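You operate a simulated robot arm through the tools that you are given. There is no shell and no other tool.

You run a simulated robot arm. Do the job below in one go: nothing can be reset, and whatever is moved stays where it is left.

## Task
Tip the plant feed into the watering can and stir till mixed.
Fine: empty the green feed jug; jug and orange paddle go back. Keep clean things off the floor. Spill a teaspoon at most; pinch, break and dent nothing; leave nothing switched on. Set down upright: green feed jug, orange paddle.

Only the result counts: the job must be done as asked and must still hold three seconds after the hand-in. Knocking over, shifting, dropping, spilling or breaking anything else fails it.

## Robot
A 7-joint arm with a two-finger parallel gripper, fixed in place. Base frame: the origin is at the foot of the arm, x ahead of it, y to its left, z up; the work surface is at about z = 620. Units: mm, degrees, N and s.
Its first joint turns from -166.0 to 166.0 degrees. Payload 4.4 kg.
The TCP is the grasp point between the finger pads, 23 mm short of the fingertips. In the tool frame z runs along the fingers and y along their closing line. Largest opening 94 mm; finger width 38, thickness 10; the body of the gripper, 54 by 96 mm, starts 39 mm behind the TCP.
Orientation is that of the tool frame in the base frame, as a unit quaternion [w, x, y, z]. With the fingers straight down and closing along the base's y, the tool's x points along the base's -x, its y along +y and its z along -z.

## Interface
- The arm moves only by the tool drive_tool. Its argument "deltas" is a list that holds one entry, the list of rows, each a list of 7 numbers: the turn, a rotation vector about the base's x, y, z in degrees, then the shift along the base's x, y, z in mm, then the gripper command, from -1 (fully open) to 1 (shut), values between in proportion. In form: [[[ax, ay, az, x, y, z, jaw], ...]]. A call has 1 to 20 rows; each row shifts and turns the commanded pose from where the row before left it. A row lasts 0.2 s, in which the tool goes at most 50 mm and 8.6 degrees; a call with a longer step from one row to the next is refused whole, and so is a gripper value outside its range. Where a pose cannot be reached the arm comes as near as it can. A force on the tool above 50 N (or 10 N above the force at the start of the call, whichever is more), or a blocked arm, ends the call early, and 0.2 s more pass. The fingers move at their own pace (about 72 mm/s each) and stop on an object; they squeeze with about 24 N. The grip force told is the motor's: it shows also when the fingers shut on nothing. Time passes only in rows, and 0.2 s behind the last, so rows that do not move let the fingers close. The reply holds the time, the measured pose of the TCP, the force on the tool along the base axes, the opening and the grip force, in the units named above and with some noise, with the torque about the TCP (base axes, N m) and any sound that the robot's microphone picked up.
- Cameras (640 x 400 px; columns grow to the right, rows downward): "scene" is fixed at [219.4, 501.3, 1204.7]; the picture's right is [-0.09, -1.00, 0.00], its down [-0.40, 0.03, -0.92] and it looks along [0.91, -0.08, -0.40] (base axes); focal length 214 px, centre (320, 200). "wrist" rides on the gripper at [86, 16, -74] in the tool frame; the picture's right is [-0.18, 0.98, 0.00], its down [-0.58, -0.11, -0.81] and it looks along [-0.79, -0.15, 0.59] (tool axes); focal length 243 px, centre (320, 200). There is no depth. A picture from a camera that has moved, and an enlarged one, comes with that camera's place and axes in the base frame and with its lens.
- camera(camera): a new picture of that camera. It takes no simulated time.
- close_up(camera, box): a new picture of the part [left, top, right, bottom] of that camera's present view, enlarged. It takes no simulated time.
- close_job(): hands the job in; it is judged then, once.

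Nothing tells you positions but the pictures and the camera data. Unless the task says otherwise, let go and move clear before handing in.

The tools are called as name(argument=value, ...) on one line, values as JSON. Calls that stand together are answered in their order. drive_tool: Moves the arm, as the interface text tells. Its arguments: {"type":"object","properties":{"deltas":{"type":"array","items":{"type":"array","items":{"type":"array","items":{"type":"number"}}}}},"required":["deltas"]} The other tools are called the same way: camera (camera) takes a picture; close_up (camera, box) takes an enlarged picture of a part of a camera's view; close_job () hands the job in.

At the start:

```text
clock: 0.0
tool_pos: [544.2, 253.6, 1121.7]
orientation: [-0.001, 0.0, 1.0, 0.0]
force: [-1.0, 0.3, -0.3]
moment: [-0.01, 0.03, 0.0]
grip_width: 94.3
finger_force: 0.1
```

scene: 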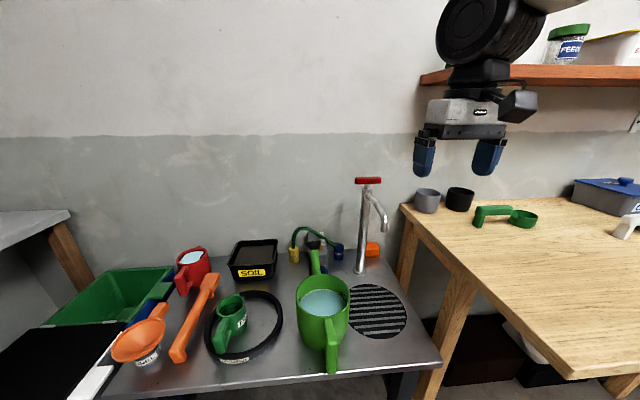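
wrist: 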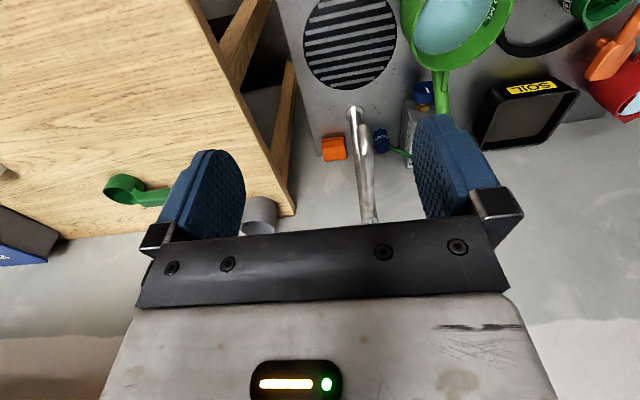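

I see a metal bench with a green watering can (water inside), a small green jug inside a black ring, an orange paddle/spoon, an orange funnel and a red jug. I'll take close-ups to identify everything and locate it.

close_up(camera="scene", box=[100, 230, 300, 390])

close_up(camera="scene", box=[260, 230, 440, 390])

close_up(camera="scene", box=[190, 270, 290, 370])

close_up(camera="wrist", box=[380, 0, 640, 180])

```text
2.50 times, centred on (200, 310) of scene
camera zoom: at [219.4, 501.3, 1204.7], right [-0.09, -1.0, 0.0], down [-0.4, 0.03, -0.92], along [0.91, -0.08, -0.4], focal length 536 px, centre (620, -75)
```

zoom: 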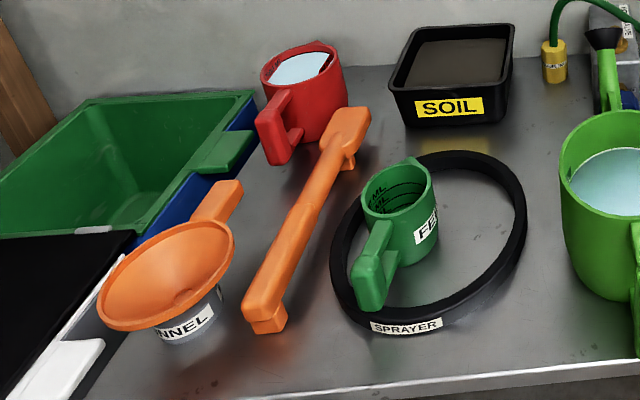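

```text
2.50 times, centred on (350, 310) of scene
camera zoom: at [219.4, 501.3, 1204.7], right [-0.09, -1.0, 0.0], down [-0.4, 0.03, -0.92], along [0.91, -0.08, -0.4], focal length 536 px, centre (245, -75)
```

zoom: 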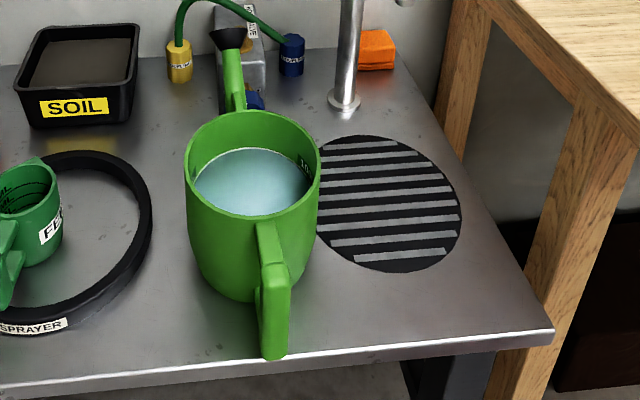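

```text
4.00 times, centred on (240, 320) of scene
camera zoom: at [219.4, 501.3, 1204.7], right [-0.09, -1.0, 0.0], down [-0.4, 0.03, -0.92], along [0.91, -0.08, -0.4], focal length 858 px, centre (640, -280)
```

zoom: 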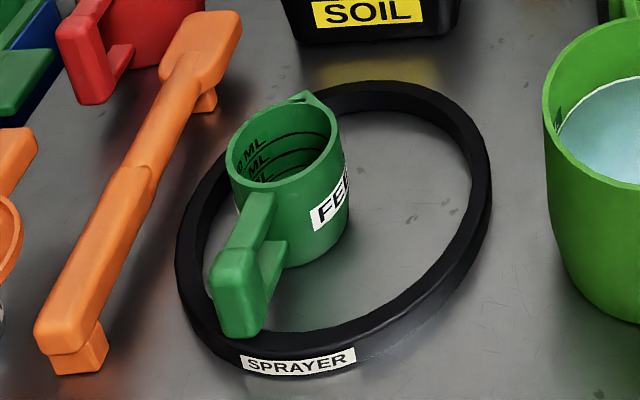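

```text
2.22 times, centred on (510, 90) of wrist
camera zoom: at [457.1, 269.8, 1196.6], right [0.18, 0.98, 0.0], down [0.58, -0.11, 0.81], along [0.79, -0.15, -0.59], focal length 539 px, centre (-102, 444)
```

zoom: 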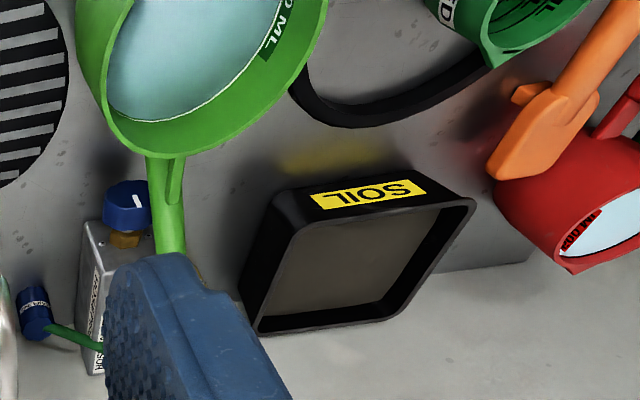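

The work area is clear enough to start: the watering can is near (620, 460), the feed jug near (665, 710) with its handle toward −x, and the orange paddle lies along x near y≈830. I'll move the arm high over to that side for better wrist views, staying well above everything.

drive_tool(deltas=[[[0, 0, 0, -10, 35, -5, -1], [0, 0, 0, -10, 35, -5, -1], [0, 0, 0, -10, 35, -5, -1], [0, 0, 0, -10, 35, -5, -1], [0, 0, 0, -10, 35, -5, -1], [0, 0, 0, -10, 35, -5, -1], [0, 0, 0, -10, 35, -5, -1], [0, 0, 0, -10, 35, -5, -1], [0, 0, 0, -10, 35, -5, -1], [0, 0, 0, -10, 35, -5, -1]]])

camera(camera="wrist")

camera(camera="scene")

```text
clock: 2.2
tool_pos: [446.1, 602.5, 1074.0]
orientation: [-0.001, 0.0, 1.0, 0.0]
force: [0.1, -0.3, 0.1]
moment: [-0.03, -0.02, 0.03]
grip_width: 93.9
finger_force: 0.0
```

```text
taken
camera wrist: at [358.3, 619.0, 1148.2], right [0.18, 0.98, 0.0], down [0.58, -0.11, 0.81], along [0.79, -0.15, -0.59], focal length 243 px, centre (320, 200)
```

wrist: 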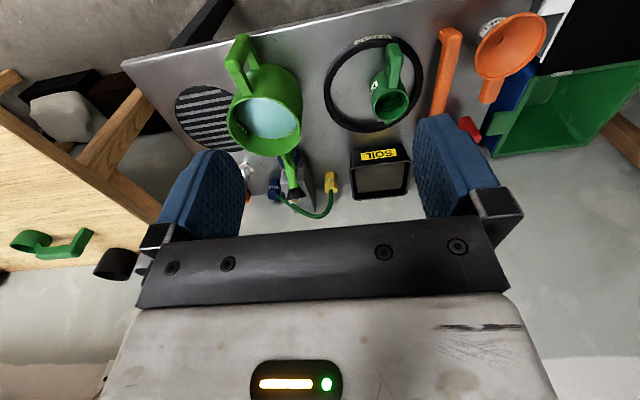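

```text
taken
```

scene: 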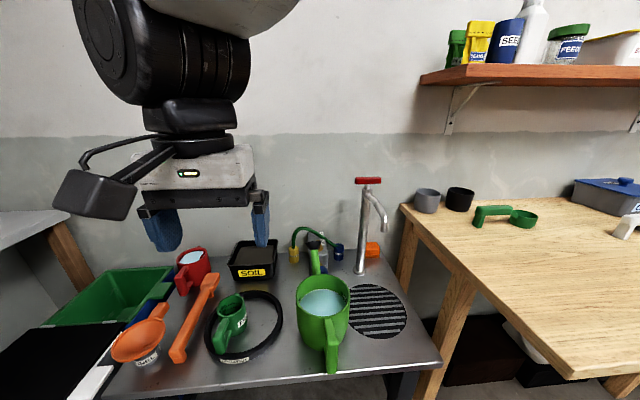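

close_up(camera="wrist", box=[320, 20, 420, 140])

close_up(camera="wrist", box=[210, 20, 330, 200])

close_up(camera="wrist", box=[420, 0, 560, 140])

```text
3.33 times, centred on (370, 80) of wrist
camera zoom: at [358.3, 619.0, 1148.2], right [0.18, 0.98, 0.0], down [0.58, -0.11, 0.81], along [0.79, -0.15, -0.59], focal length 809 px, centre (153, 600)
```

zoom: 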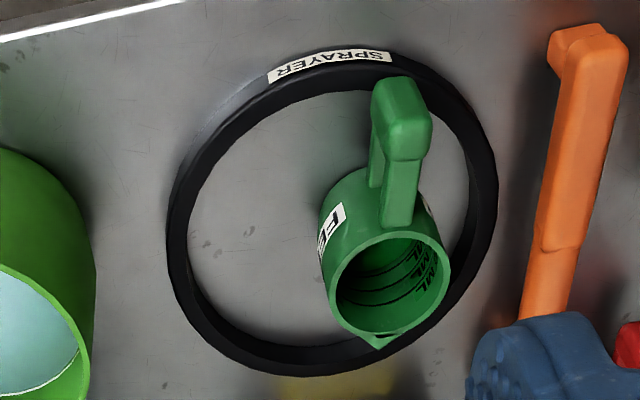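

```text
2.22 times, centred on (270, 110) of wrist
camera zoom: at [358.3, 619.0, 1148.2], right [0.18, 0.98, 0.0], down [0.58, -0.11, 0.81], along [0.79, -0.15, -0.59], focal length 539 px, centre (431, 400)
```

zoom: 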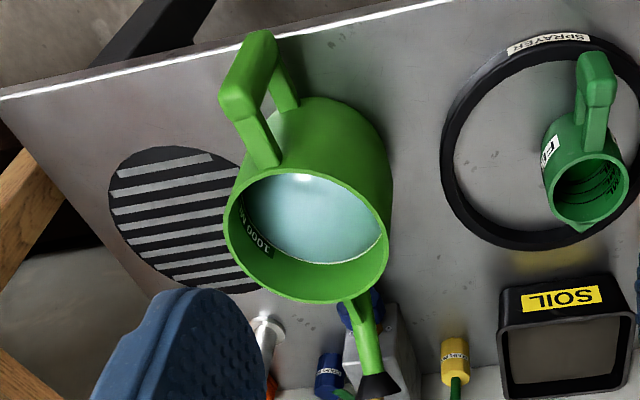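

```text
2.86 times, centred on (490, 70) of wrist
camera zoom: at [358.3, 619.0, 1148.2], right [0.18, 0.98, 0.0], down [0.58, -0.11, 0.81], along [0.79, -0.15, -0.59], focal length 693 px, centre (-166, 571)
```

zoom: 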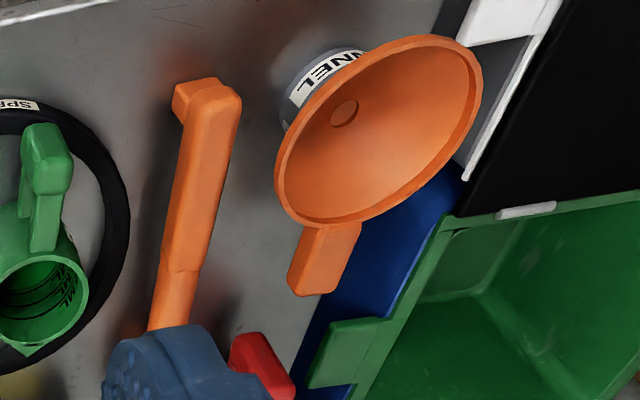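

The can rim is roughly centred at (631, 456, z≈747), the jug rim at (654, 704, z≈714), and the jug handle post at about (587, 714). I want the wrist camera on the upper side for a forward-pointing grasp, so I'll test turning the tool about vertical while high up.

drive_tool(deltas=[[[0, 0, 8.5714, 0, 0, 0, -1], [0, 0, 8.5714, 0, 0, 0, -1], [0, 0, 8.5714, 0, 0, 0, -1], [0, 0, 8.5714, 0, 0, 0, -1], [0, 0, 8.5714, 0, 0, 0, -1], [0, 0, 8.5714, 0, 0, 0, -1], [0, 0, 8.5714, 0, 0, 0, -1], [0, 0, 8.5714, 0, 0, 0, -1], [0, 0, 8.5714, 0, 0, 0, -1], [0, 0, 8.5714, 0, 0, 0, -1], [0, 0, 8.5714, 0, 0, 0, -1]]])

camera(camera="wrist")

camera(camera="scene")

```text
clock: 4.6
tool_pos: [444.9, 603.1, 1072.4]
orientation: [0.0, 0.734, -0.68, 0.0]
force: [-0.1, 0.5, -0.4]
moment: [0.03, 0.0, -0.01]
grip_width: 94.1
finger_force: 0.0
```

```text
taken
camera wrist: at [434.1, 515.8, 1146.7], right [-0.99, 0.11, 0.0], down [0.06, 0.59, 0.81], along [0.09, 0.8, -0.59], focal length 243 px, centre (320, 200)
```

wrist: 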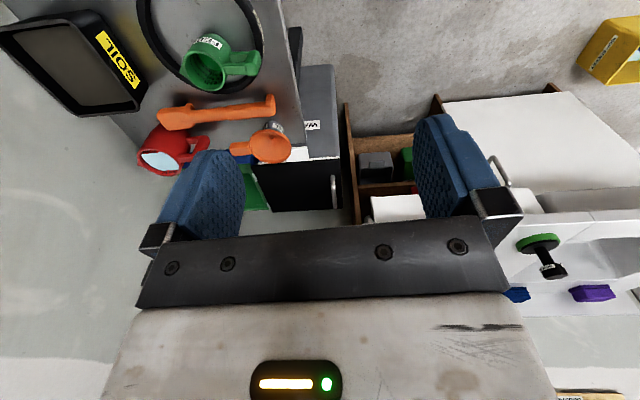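

```text
taken
```

scene: 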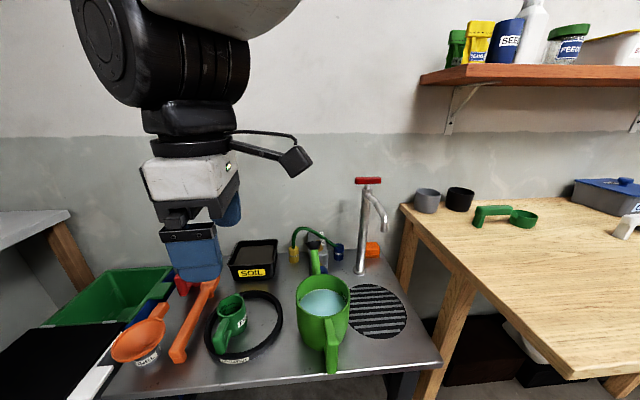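

The rotation works and gives a good side view of the jug and paddle. I'll zoom in on both.

close_up(camera="wrist", box=[140, 0, 300, 100])

close_up(camera="wrist", box=[140, 80, 300, 180])

```text
4.00 times, centred on (220, 50) of wrist
camera zoom: at [434.1, 515.8, 1146.7], right [-0.99, 0.11, 0.0], down [0.06, 0.59, 0.81], along [0.09, 0.8, -0.59], focal length 970 px, centre (720, 800)
```

zoom: 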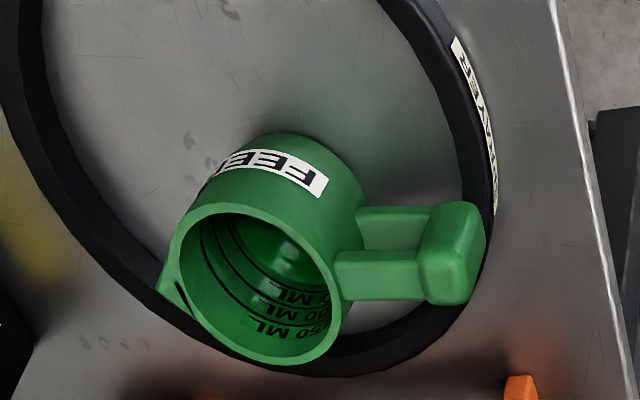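

```text
4.00 times, centred on (220, 130) of wrist
camera zoom: at [434.1, 515.8, 1146.7], right [-0.99, 0.11, 0.0], down [0.06, 0.59, 0.81], along [0.09, 0.8, -0.59], focal length 970 px, centre (720, 480)
```

zoom: 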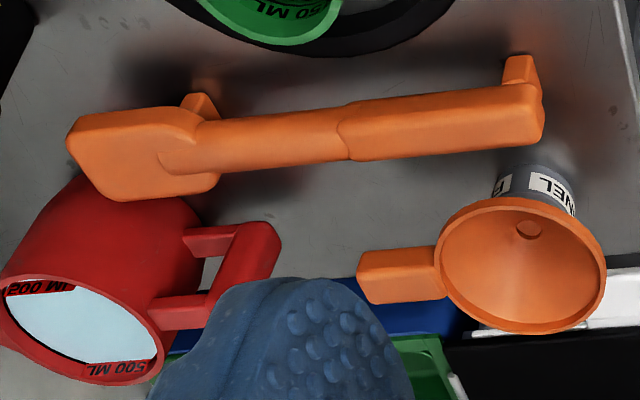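

The jug holds a little green feed. Its D-handle's outer post is near (581, 717), z≈645–694. The paddle stands on two feet with its handle end at about (568, 810, 667). I'll finish the roll so the camera sits on top, then pitch the tool to about 10° below horizontal, pointing at the jug handle while still high.

drive_tool(deltas=[[[0, 0, 8.522, 0, 0, 0, -1], [0, 0, 8.522, 0, 0, 0, -1], [0, 0, 8.522, 0, 0, 0, -1], [0, 0, 8.522, 0, 0, 0, -1], [0, 0, 8.522, 0, 0, 0, -1], [0, 0, 8.522, 0, 0, 0, -1], [0, 0, 8.522, 0, 0, 0, -1], [0, 0, 8.522, 0, 0, 0, -1], [0, 0, 8.522, 0, 0, 0, -1], [-1.251, -7.902, 0, 0, 0, 0, -1], [-1.251, -7.902, 0, 0, 0, 0, -1], [-1.251, -7.902, 0, 0, 0, 0, -1], [-1.251, -7.902, 0, 0, 0, 0, -1], [-1.251, -7.902, 0, 0, 0, 0, -1]]])

camera(camera="scene")

camera(camera="wrist")

```text
clock: 7.6
tool_pos: [444.0, 602.9, 1072.5]
orientation: [0.026, 0.936, -0.074, 0.342]
force: [-0.2, -0.6, -0.8]
moment: [-0.02, -0.02, 0.0]
grip_width: 93.9
finger_force: 0.0
```

```text
taken
```

scene: 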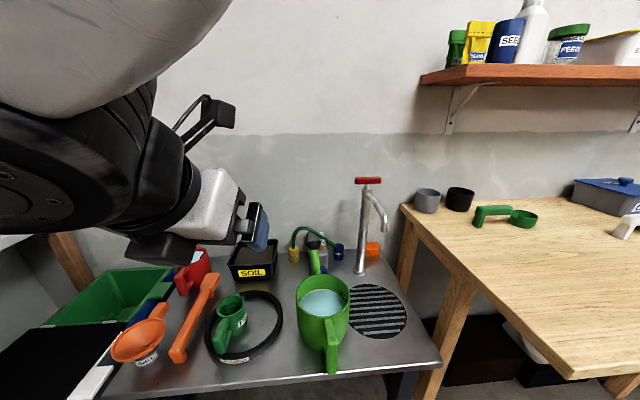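

```text
taken
camera wrist: at [458.8, 584.8, 1185.2], right [-0.29, -0.95, -0.12], down [-0.94, 0.26, 0.24], along [-0.2, 0.18, -0.96], focal length 243 px, centre (320, 200)
```

wrist: 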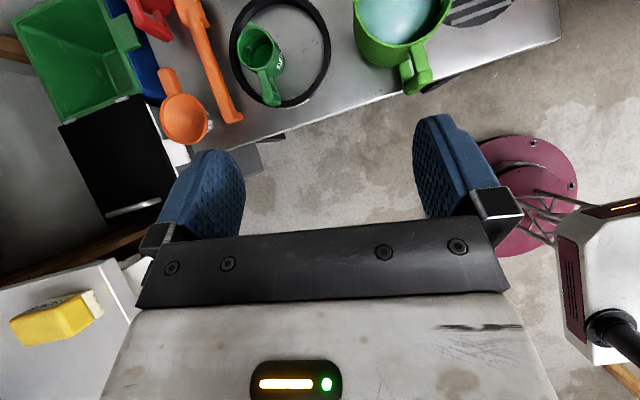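

The arm follows well in this posture. I'll finish pitching to about 10° below horizontal and come down to a standoff in front of the jug handle.

drive_tool(deltas=[[[-1.251, -7.902, 0, 3, 16.25, -34, -0.3], [-1.251, -7.902, 0, 3, 16.25, -34, -0.3], [-1.251, -7.902, 0, 3, 16.25, -34, -0.3], [-1.251, -7.902, 0, 3, 16.25, -34, -0.3], [-1.251, -7.902, 0, 3, 16.25, -34, -0.3], [0, 0, 0, 3, 16.25, -34, -0.3], [0, 0, 0, 3, 16.25, -34, -0.3], [0, 0, 0, 3, 16.25, -34, -0.3]]])

camera(camera="scene")

camera(camera="wrist")

```text
clock: 9.4
tool_pos: [467.5, 731.9, 800.3]
orientation: [0.049, 0.764, -0.061, 0.641]
force: [0.1, 0.0, 0.2]
moment: [-0.02, 0.02, -0.01]
grip_width: 61.1
finger_force: 0.1
```

```text
taken
```

scene: 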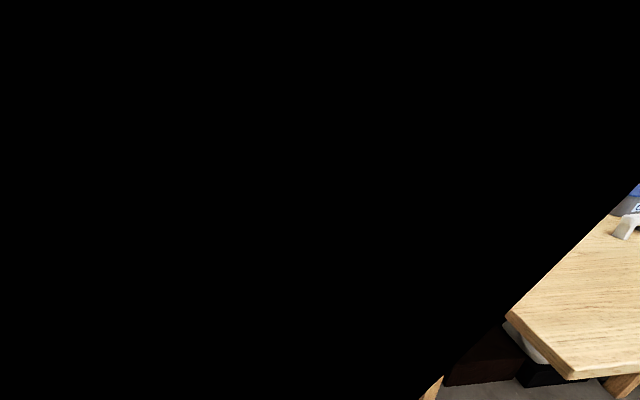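

```text
taken
camera wrist: at [408.3, 725.3, 898.0], right [-0.19, -0.97, -0.18], down [-0.87, 0.25, -0.43], along [0.46, 0.08, -0.88], focal length 243 px, centre (320, 200)
```

wrist: 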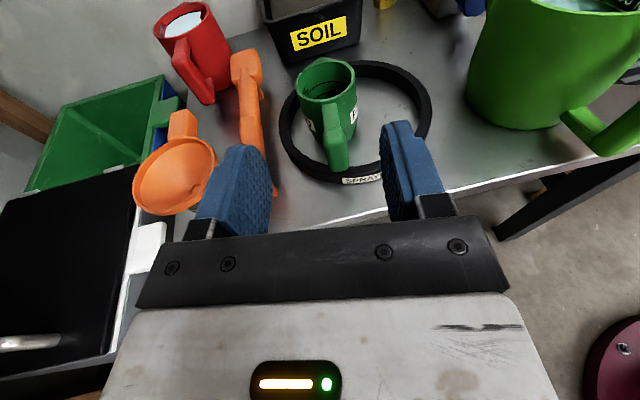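

close_up(camera="wrist", box=[260, 40, 420, 200])

close_up(camera="wrist", box=[130, 0, 300, 240])

```text
2.50 times, centred on (340, 120) of wrist
camera zoom: at [408.3, 725.3, 898.0], right [-0.19, -0.97, -0.18], down [-0.87, 0.25, -0.43], along [0.46, 0.08, -0.88], focal length 606 px, centre (270, 400)
```

zoom: 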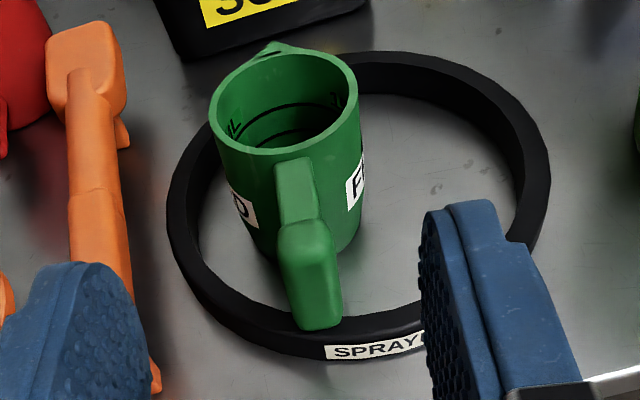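

```text
1.67 times, centred on (215, 120) of wrist
camera zoom: at [408.3, 725.3, 898.0], right [-0.19, -0.97, -0.18], down [-0.87, 0.25, -0.43], along [0.46, 0.08, -0.88], focal length 404 px, centre (495, 333)
```

zoom: 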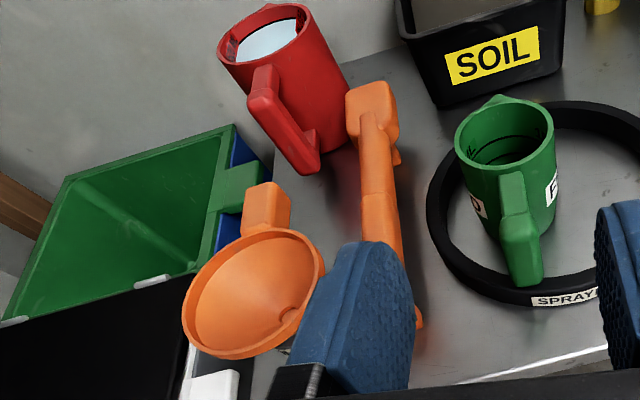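

The fingers line up with the handle post. I place it at (584, 715), z 646–694, and about 24 mm wide. I'll lower to grasp height just short of the handle and check again.

drive_tool(deltas=[[[0, 0, 0, 9.4, -1.1, -32, -0.3], [0, 0, 0, 9.4, -1.1, -32, -0.3], [0, 0, 0, 9.4, -1.1, -32, -0.3], [0, 0, 0, 9.3, -1.1, -32, -0.3]]])

camera(camera="wrist")

close_up(camera="wrist", box=[220, 60, 420, 220])

```text
clock: 10.4
tool_pos: [505.6, 728.0, 669.1]
orientation: [0.05, 0.764, -0.06, 0.641]
force: [0.6, 0.8, 0.0]
moment: [0.02, 0.04, -0.01]
grip_width: 61.3
finger_force: 0.1
```

```text
taken
camera wrist: at [444.9, 721.1, 767.6], right [-0.18, -0.97, -0.18], down [-0.87, 0.25, -0.43], along [0.46, 0.08, -0.88], focal length 243 px, centre (320, 200)
```

wrist: 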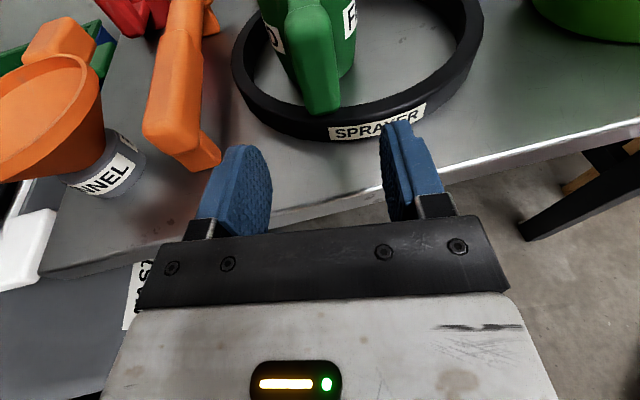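

```text
2.50 times, centred on (320, 140) of wrist
camera zoom: at [444.9, 721.1, 767.6], right [-0.18, -0.97, -0.18], down [-0.87, 0.25, -0.43], along [0.46, 0.08, -0.88], focal length 606 px, centre (320, 350)
```

zoom: 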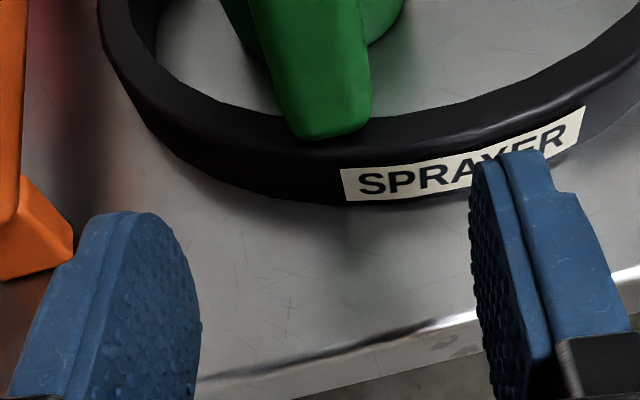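

Clearances look fine: the ring top is about z≈636 and the fingers are above it. I'll advance to the post.

drive_tool(deltas=[[[0, 0, 0, 20, -3.2, 0.6, -0.3], [0, 0, 0, 20, -3.2, 0.6, -0.3], [0, 0, 0, 20, -3.2, 0.6, -0.3]]])

camera(camera="wrist")

close_up(camera="wrist", box=[220, 60, 420, 220])

```text
clock: 11.2
tool_pos: [565.5, 719.4, 673.3]
orientation: [0.05, 0.763, -0.061, 0.641]
force: [0.5, -0.5, -0.9]
moment: [0.01, 0.0, 0.0]
grip_width: 61.2
finger_force: 0.1
```

```text
taken
camera wrist: at [504.4, 712.4, 771.1], right [-0.19, -0.97, -0.18], down [-0.87, 0.25, -0.43], along [0.46, 0.08, -0.88], focal length 243 px, centre (320, 200)
```

wrist: 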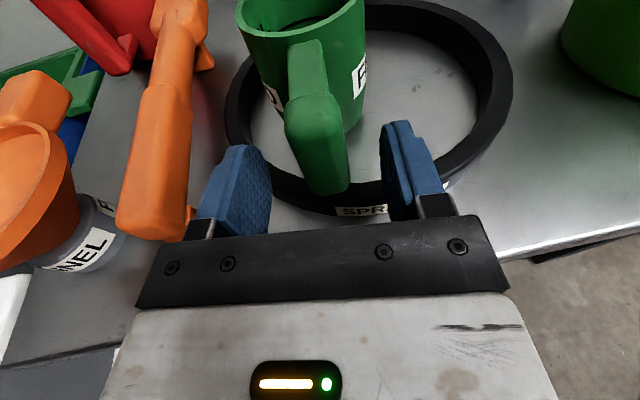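

```text
2.50 times, centred on (320, 140) of wrist
camera zoom: at [504.4, 712.4, 771.1], right [-0.19, -0.97, -0.18], down [-0.87, 0.25, -0.43], along [0.46, 0.08, -0.88], focal length 606 px, centre (320, 350)
```

zoom: 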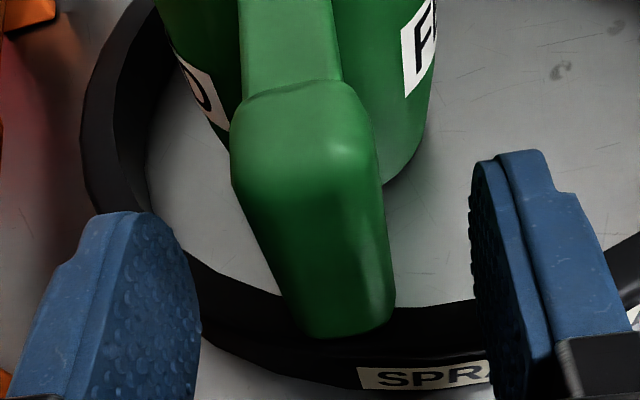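

drive_tool(deltas=[[[0, 0, 0, 10.5, -2.5, -0.5, -0.3], [0, 0, 0, 10.5, -2.3, -0.5, -0.3]]])

close_up(camera="wrist", box=[200, 60, 440, 240])

```text
clock: 11.8
tool_pos: [586.1, 713.3, 672.0]
orientation: [0.05, 0.764, -0.061, 0.64]
force: [-1.1, -0.7, -1.5]
moment: [0.0, 0.02, -0.01]
grip_width: 61.0
finger_force: 0.1
```

```text
2.22 times, centred on (320, 150) of wrist
camera zoom: at [525.5, 706.9, 770.3], right [-0.18, -0.97, -0.18], down [-0.87, 0.25, -0.43], along [0.46, 0.08, -0.88], focal length 539 px, centre (320, 311)
```

zoom: 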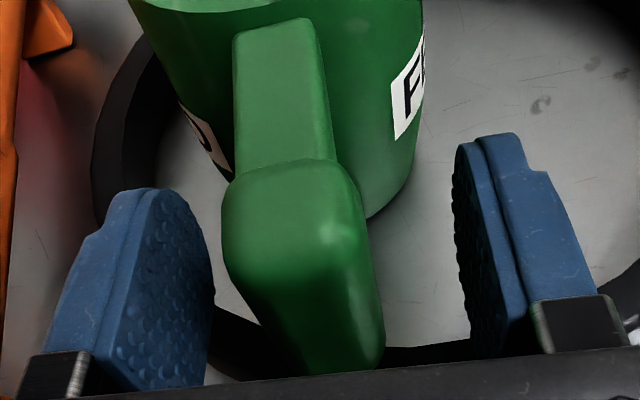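

The post sits about 2–3 mm to +y of my centre line, so I'll nudge over and close gently on it.

drive_tool(deltas=[[[0, 0, 0, 0, 2.7, 0, -0.3], [0, 0, 0, 0, 0, 0, 0.3], [0, 0, 0, 0, 0, 0, 1], [0, 0, 0, 0, 0, 0, 1], [0, 0, 0, 0, 0, 0, 1]]])

close_up(camera="wrist", box=[200, 20, 440, 240])

```text
clock: 13.0
tool_pos: [586.2, 717.2, 672.8]
orientation: [0.049, 0.764, -0.059, 0.641]
force: [-0.3, 0.0, -0.2]
moment: [-0.01, 0.07, 0.01]
grip_width: 24.9
finger_force: 23.9
```

```text
1.82 times, centred on (320, 130) of wrist
camera zoom: at [525.5, 709.8, 770.9], right [-0.19, -0.97, -0.18], down [-0.87, 0.25, -0.43], along [0.46, 0.08, -0.88], focal length 441 px, centre (320, 327)
```

zoom: 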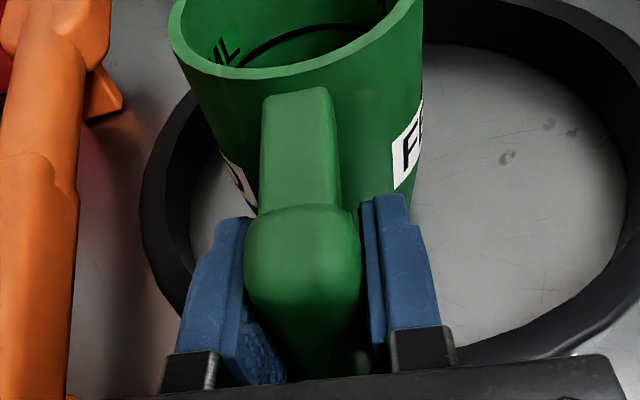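

The grip is solid at 24.9 mm and 24 N. I'll lift gently a little first and check that the jug stays level.

drive_tool(deltas=[[[0, 0, 0, 0, 0, 2, 1], [0, 0, 0, 0, 0, 4, 1], [0, 0, 0, 0, 0, 7, 1], [0, 0, 0, 0, 0, 8, 1], [0, 0, 0, 0, 0, 6, 1], [0, 0, 0, 0, 0, 3, 1]]])

camera(camera="wrist")

```text
clock: 14.4
tool_pos: [586.5, 716.7, 702.6]
orientation: [0.05, 0.764, -0.061, 0.641]
force: [-0.4, 0.0, -1.0]
moment: [0.03, 0.09, -0.01]
grip_width: 24.7
finger_force: 24.0
```

```text
taken
camera wrist: at [525.8, 710.3, 801.2], right [-0.19, -0.97, -0.18], down [-0.87, 0.25, -0.43], along [0.46, 0.08, -0.88], focal length 243 px, centre (320, 200)
```

wrist: 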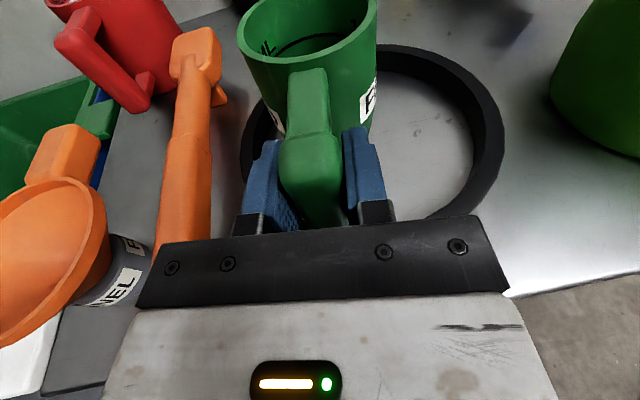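

The jug is clear of the ring and level, weighing about 1 N. I'll raise it well above the can rim.

drive_tool(deltas=[[[0, 0, 0, 0, 0, 8, 1], [0, 0, 0, 0, 0, 16, 1], [0, 0, 0, 0, 0, 25, 1], [0, 0, 0, 0, 0, 32, 1], [0, 0, 0, 0, 0, 35, 1], [0, 0, 0, 0, 0, 35, 1], [0, 0, 0, 0, 0, 34, 1], [0, 0, 0, 0, 0, 30, 1], [0, 0, 0, 0, 0, 23, 1], [0, 0, 0, 0, 0, 14, 1], [0, 0, 0, 0, 0, 6, 1]]])

drive_tool(deltas=[[[0, 0, 0, -2.1, -6.8, 0, 1], [0, 0, 0, -4.3, -13.6, 0, 1], [0, 0, 0, -6.4, -20.3, 0, 1], [0, 0, 0, -7.8, -24.7, 0, 1], [0, 0, 0, -8.5, -27, 0, 1], [0, 0, 0, -9.2, -29.2, 0, 1], [0, 0, 0, -9.2, -29.2, 0, 1], [0, 0, 0, -8.5, -27, 0, 1], [0, 0, 0, -7.8, -24.7, 0, 1], [0, 0, 0, -6.4, -20.3, 0, 1], [0, 0, 0, -4.3, -13.6, 0, 1], [0, 0, 0, -2.1, -6.8, 0, 1]]])

camera(camera="wrist")

camera(camera="scene")

```text
clock: 16.8
tool_pos: [587.0, 717.8, 960.1]
orientation: [0.05, 0.764, -0.06, 0.64]
force: [0.1, -1.5, -1.1]
moment: [0.0, 0.05, 0.01]
grip_width: 24.7
finger_force: 23.9
```

```text
clock: 19.4
tool_pos: [511.0, 473.0, 959.8]
orientation: [0.05, 0.764, -0.061, 0.641]
force: [0.3, 0.5, -1.0]
moment: [0.0, 0.09, 0.0]
grip_width: 25.0
finger_force: 24.0
```

```text
taken
camera wrist: at [449.3, 465.9, 1058.6], right [-0.19, -0.97, -0.18], down [-0.87, 0.25, -0.43], along [0.46, 0.08, -0.88], focal length 243 px, centre (320, 200)
```

wrist: 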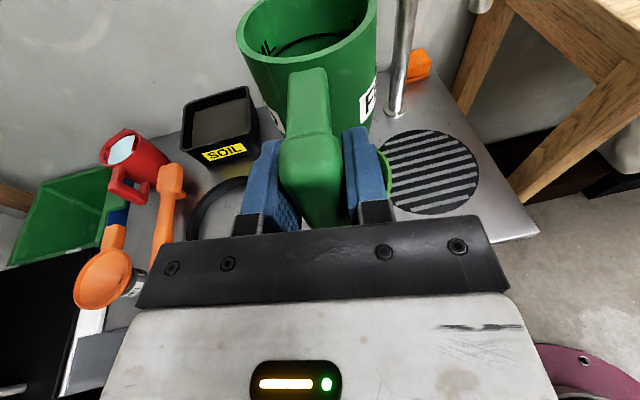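

```text
taken
```

scene: 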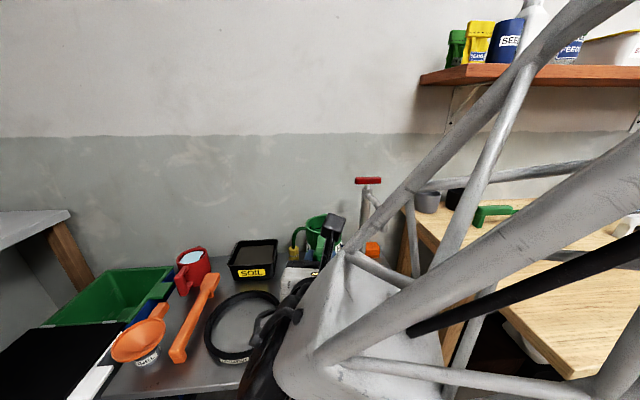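

The jug is over the can area with its spout roughly above the can. I'll tip it the first 45° while lowering, keeping its lowest edge well above the can rim.

drive_tool(deltas=[[[0.44, 2.78, 0, 0.2, 0, -3, 1], [0.8775, 5.5575, 0, 0.3, 0, -7, 1], [0.8775, 5.5575, 0, 0.3, 0, -8, 1], [0.8775, 5.5575, 0, 0.3, 0, -8, 1], [0.8775, 5.5575, 0, 0.3, 0, -8, 1], [0.8775, 5.5575, 0, 0.3, 0, -8, 1], [0.8775, 5.5575, 0, 0.3, 0, -8, 1], [0.8775, 5.5575, 0, 0.3, 0, -7, 1], [0.44, 2.78, 0, 0.2, 0, -3, 1]]])

camera(camera="wrist")

camera(camera="scene")

```text
clock: 21.4
tool_pos: [512.7, 472.3, 900.7]
orientation: [0.024, 0.951, -0.075, 0.299]
force: [0.4, -0.8, -0.6]
moment: [0.0, 0.05, 0.02]
grip_width: 24.9
finger_force: 24.0
```

```text
taken
camera wrist: at [537.7, 452.8, 1011.5], right [-0.3, -0.95, -0.11], down [-0.91, 0.25, 0.33], along [-0.28, 0.2, -0.94], focal length 243 px, centre (320, 200)
```

wrist: 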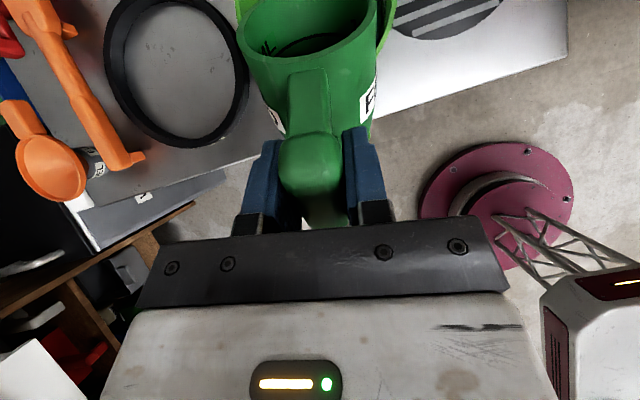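

```text
taken
```

scene: 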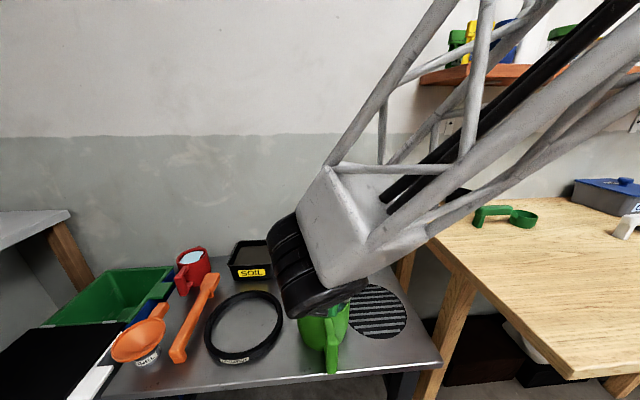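

close_up(camera="wrist", box=[220, 0, 420, 130])

```text
3.08 times, centred on (320, 65) of wrist
camera zoom: at [537.7, 452.8, 1011.5], right [-0.3, -0.95, -0.11], down [-0.91, 0.25, 0.33], along [-0.28, 0.2, -0.94], focal length 746 px, centre (320, 615)
```

zoom: 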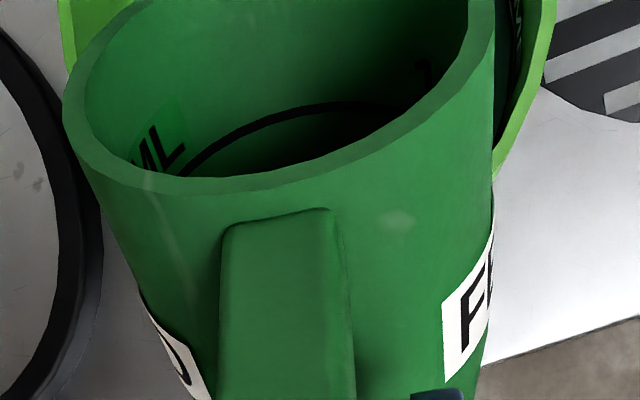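

The jug and can are laterally aligned to within a few millimetres, and the can rim matches my estimate. I'll keep tipping slowly, moving forward so the spout stays over the can's centre.

drive_tool(deltas=[[[0.624, 3.952, 0, 3.5, 0.3, -2.7, 1], [0.624, 3.952, 0, 4.5, 0.3, -2.7, 1], [0.624, 3.952, 0, 5.5, 0.2, -2.7, 1], [0.624, 3.952, 0, 5.8, 0.0, -2.7, 1], [0.624, 3.952, 0, 6, -0.2, -2.7, 1]]])

camera(camera="wrist")

close_up(camera="wrist", box=[220, 0, 420, 130])

camera(camera="scene")

```text
clock: 22.6
tool_pos: [536.5, 475.0, 886.3]
orientation: [0.009, 0.989, -0.078, 0.129]
force: [0.0, -0.6, -1.3]
moment: [0.01, 0.03, 0.02]
grip_width: 24.9
finger_force: 24.3
```

```text
taken
camera wrist: at [597.4, 448.1, 982.0], right [-0.33, -0.94, -0.05], down [-0.74, 0.23, 0.63], along [-0.58, 0.24, -0.78], focal length 243 px, centre (320, 200)
```

wrist: 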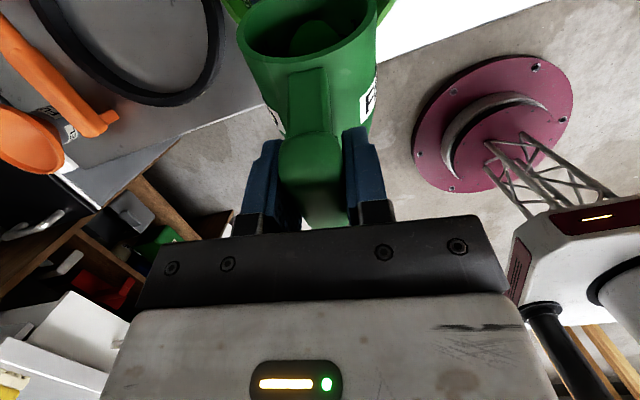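

```text
3.08 times, centred on (320, 65) of wrist
camera zoom: at [597.4, 448.1, 982.0], right [-0.33, -0.94, -0.05], down [-0.74, 0.23, 0.63], along [-0.58, 0.24, -0.78], focal length 746 px, centre (320, 615)
```

zoom: 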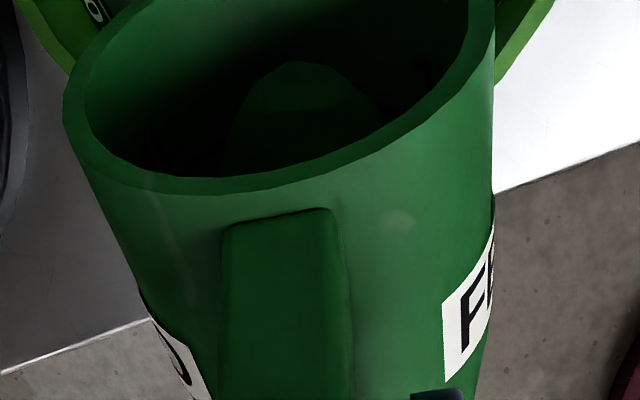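

```text
taken
```

scene: 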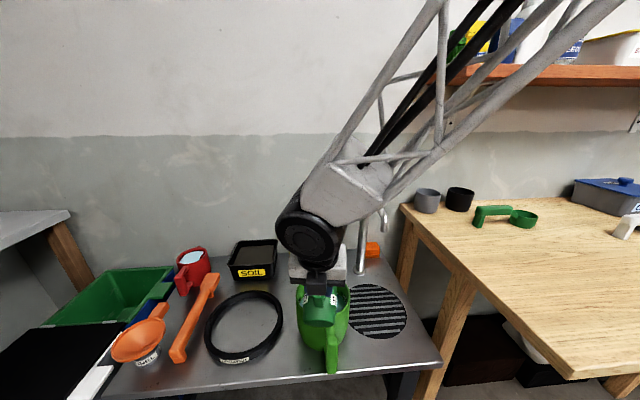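

close_up(camera="scene", box=[270, 260, 370, 380])

```text
3.33 times, centred on (320, 320) of scene
camera zoom: at [219.4, 501.3, 1204.7], right [-0.09, -1.0, 0.0], down [-0.4, 0.03, -0.92], along [0.91, -0.08, -0.4], focal length 715 px, centre (320, -200)
```

zoom: 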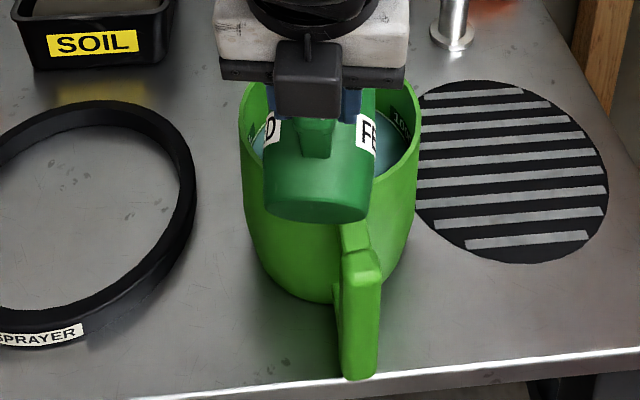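

The jug is well placed over the can opening. I'll tip more slowly now as the feed starts to run out.

drive_tool(deltas=[[[0.39, 2.47, 0, 4.1, -0.9, 0, 1], [0.39, 2.47, 0, 4.1, -0.9, 0, 1], [0.39, 2.47, 0, 4.2, -0.9, 0, 1], [0.39, 2.47, 0, 4.2, -0.9, 0, 1], [0.39, 2.47, 0, 4.3, -0.9, 0, 1], [0.39, 2.47, 0, 4.3, -0.9, 0, 1], [0.39, 2.47, 0, 4.4, -0.9, 0, 1], [0.39, 2.47, 0, 4.5, -0.9, 0, 1]]])

camera(camera="wrist")

close_up(camera="wrist", box=[220, 0, 420, 130])

close_up(camera="scene", box=[270, 260, 370, 380])

```text
clock: 24.4
tool_pos: [572.7, 467.5, 886.9]
orientation: [-0.003, 0.996, -0.077, -0.045]
force: [0.0, -0.5, -1.2]
moment: [0.04, -0.02, 0.01]
grip_width: 24.9
finger_force: 24.2
```

```text
taken
camera wrist: at [660.5, 436.7, 953.8], right [-0.34, -0.94, 0.02], down [-0.48, 0.19, 0.85], along [-0.81, 0.28, -0.52], focal length 243 px, centre (320, 200)
```

wrist: 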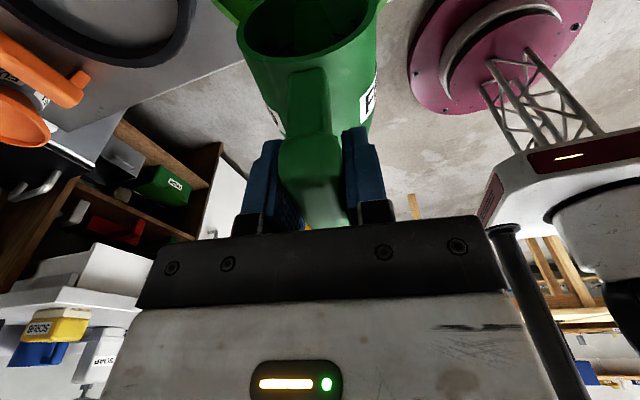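

```text
3.08 times, centred on (320, 65) of wrist
camera zoom: at [660.5, 436.7, 953.8], right [-0.34, -0.94, 0.02], down [-0.48, 0.19, 0.85], along [-0.81, 0.28, -0.52], focal length 746 px, centre (320, 615)
```

zoom: 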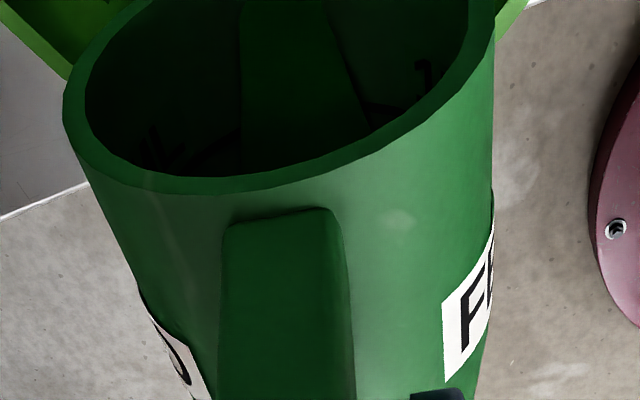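

```text
3.33 times, centred on (320, 320) of scene
camera zoom: at [219.4, 501.3, 1204.7], right [-0.09, -1.0, 0.0], down [-0.4, 0.03, -0.92], along [0.91, -0.08, -0.4], focal length 715 px, centre (320, -200)
```

zoom: 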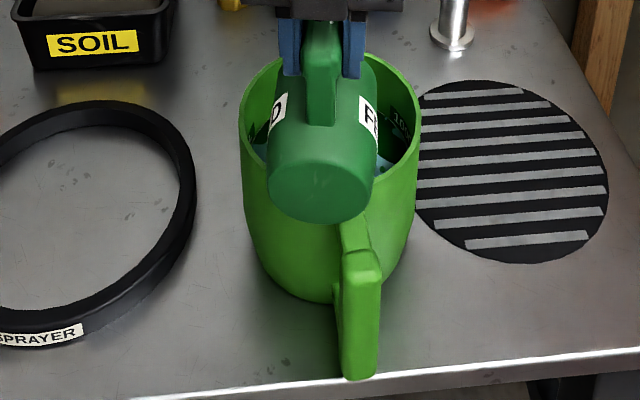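

drive_tool(deltas=[[[0.39, 2.47, 0, 4.9, -0.8, 0.4, 1], [0.39, 2.47, 0, 4.9, -0.8, 0.4, 1], [0.39, 2.47, 0, 5.0, -0.8, 0.4, 1], [0.39, 2.47, 0, 5.0, -0.8, 0.4, 1], [0.39, 2.47, 0, 5.1, -0.8, 0.4, 1], [0.39, 2.47, 0, 5.1, -0.8, 0.4, 1], [0.39, 2.47, 0, 5.2, -0.8, 0.4, 1], [0.39, 2.47, 0, 5.2, -0.8, 0.4, 1], [0.39, 2.47, 0, 5.2, -0.8, 0.4, 1], [0.39, 2.47, 0, 5.1, -0.8, 0.4, 1]]])

close_up(camera="wrist", box=[220, 0, 420, 130])

close_up(camera="scene", box=[270, 260, 370, 380])

camera(camera="scene")

```text
clock: 26.6
tool_pos: [622.9, 459.7, 889.9]
orientation: [-0.02, 0.963, -0.077, -0.259]
force: [-0.5, 0.8, -1.6]
moment: [0.02, 0.0, 0.0]
grip_width: 25.0
finger_force: 23.7
```

```text
3.08 times, centred on (320, 65) of wrist
camera zoom: at [730.4, 426.0, 912.0], right [-0.31, -0.95, 0.09], down [-0.08, 0.12, 0.99], along [-0.95, 0.3, -0.11], focal length 746 px, centre (320, 615)
```

zoom: 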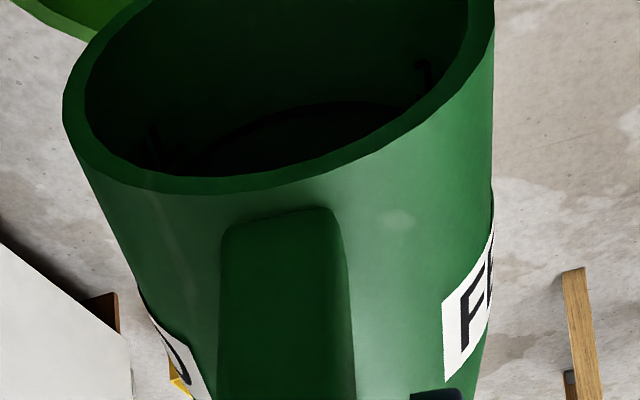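

```text
3.33 times, centred on (320, 320) of scene
camera zoom: at [219.4, 501.3, 1204.7], right [-0.09, -1.0, 0.0], down [-0.4, 0.03, -0.92], along [0.91, -0.08, -0.4], focal length 715 px, centre (320, -200)
```

zoom: 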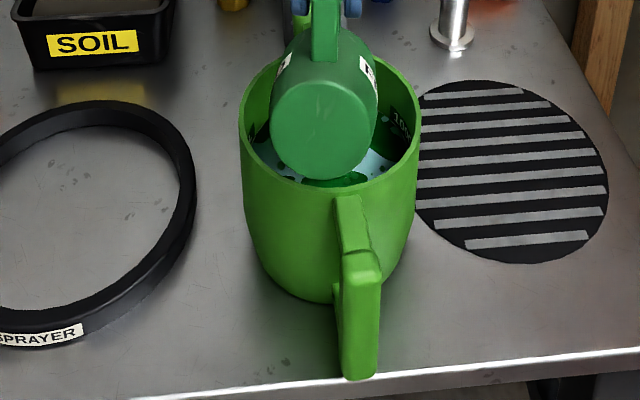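

```text
taken
```

scene: 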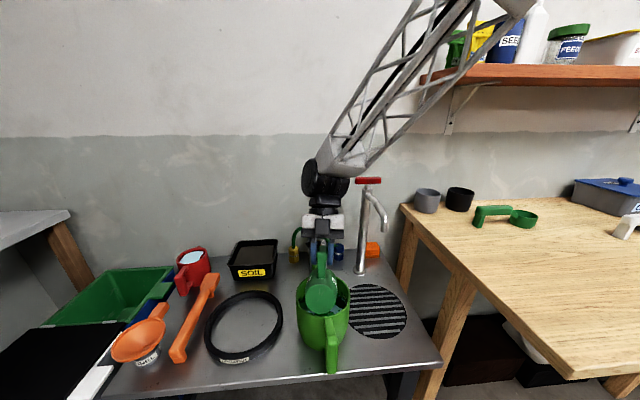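

The feed is running into the can cleanly; I can see green on the water and nothing on the bench. I'll tip a bit further and hold so the jug drains completely.

drive_tool(deltas=[[[0.374, 2.371, 0, 5.0, -0.8, 0, 1], [0.374, 2.371, 0, 5.0, -0.8, 0, 1], [0.374, 2.371, 0, 5.0, -0.8, 0, 1], [0.374, 2.371, 0, 5.0, -0.8, 0, 1], [0.374, 2.371, 0, 5.0, -0.8, 0, 1], [0, 0, 0, 0, 0, 0, 1], [0, 0, 0, 0, 0, 0, 1], [0, 0, 0, 0, 0, 0, 1], [0, 0, 0, 0, 0, 0, 1], [0, 0, 0, 0, 0, 0, 1]]])

close_up(camera="wrist", box=[220, 0, 420, 130])

close_up(camera="scene", box=[270, 260, 370, 380])

camera(camera="scene")

```text
clock: 28.8
tool_pos: [648.3, 454.9, 891.1]
orientation: [-0.028, 0.93, -0.074, -0.358]
force: [-0.1, 0.3, -0.3]
moment: [0.01, -0.02, 0.05]
grip_width: 24.7
finger_force: 23.9
```

```text
3.08 times, centred on (320, 65) of wrist
camera zoom: at [757.5, 421.0, 888.7], right [-0.29, -0.95, 0.12], down [0.12, 0.09, 0.99], along [-0.95, 0.3, 0.09], focal length 746 px, centre (320, 615)
```

zoom: 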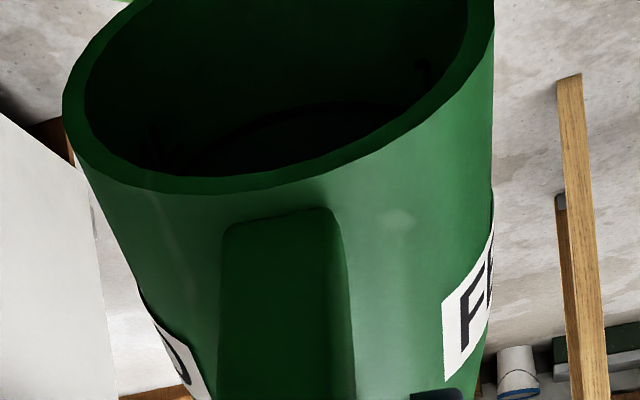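

```text
3.33 times, centred on (320, 320) of scene
camera zoom: at [219.4, 501.3, 1204.7], right [-0.09, -1.0, 0.0], down [-0.4, 0.03, -0.92], along [0.91, -0.08, -0.4], focal length 715 px, centre (320, -200)
```

zoom: 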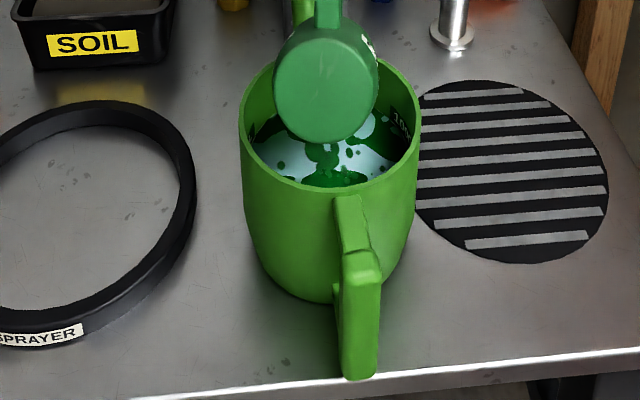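

```text
taken
```

scene: 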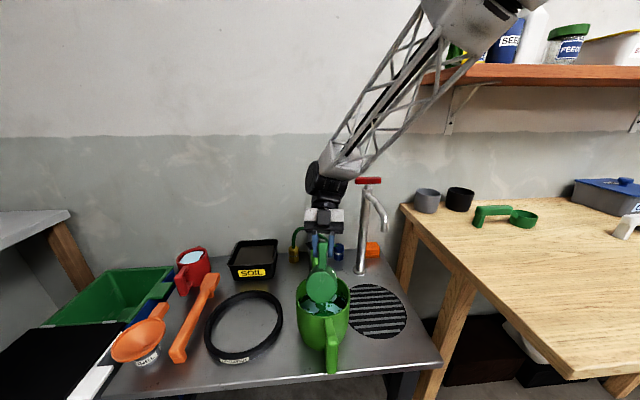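

Feed is in the can and possibly still dribbling. I'll hold still a little longer.

drive_tool(deltas=[[[0, 0, 0, 0, 0, 0, 1], [0, 0, 0, 0, 0, 0, 1], [0, 0, 0, 0, 0, 0, 1], [0, 0, 0, 0, 0, 0, 1], [0, 0, 0, 0, 0, 0, 1], [0, 0, 0, 0, 0, 0, 1], [0, 0, 0, 0, 0, 0, 1], [0, 0, 0, 0, 0, 0, 1], [0, 0, 0, 0, 0, 0, 1], [0, 0, 0, 0, 0, 0, 1]]])

close_up(camera="scene", box=[290, 260, 355, 325])

close_up(camera="wrist", box=[230, 0, 390, 70])

```text
clock: 31.0
tool_pos: [648.3, 455.3, 891.2]
orientation: [-0.027, 0.93, -0.073, -0.358]
force: [-0.3, -0.8, -0.1]
moment: [0.03, -0.03, 0.03]
grip_width: 24.7
finger_force: 24.3
```

```text
6.15 times, centred on (322, 292) of scene
camera zoom: at [219.4, 501.3, 1204.7], right [-0.09, -1.0, 0.0], down [-0.4, 0.03, -0.92], along [0.91, -0.08, -0.4], focal length 1320 px, centre (305, -369)
```

zoom: 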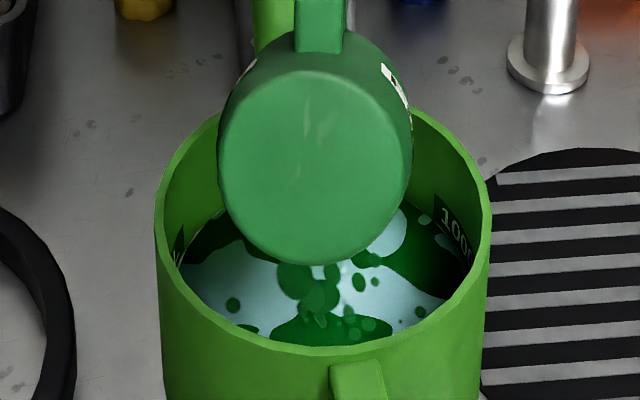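

```text
4.00 times, centred on (310, 35) of wrist
camera zoom: at [757.5, 421.0, 888.7], right [-0.29, -0.95, 0.12], down [0.12, 0.09, 0.99], along [-0.95, 0.3, 0.09], focal length 970 px, centre (360, 860)
```

zoom: 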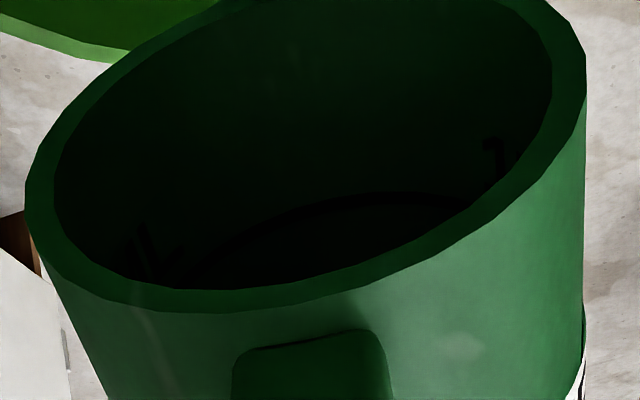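

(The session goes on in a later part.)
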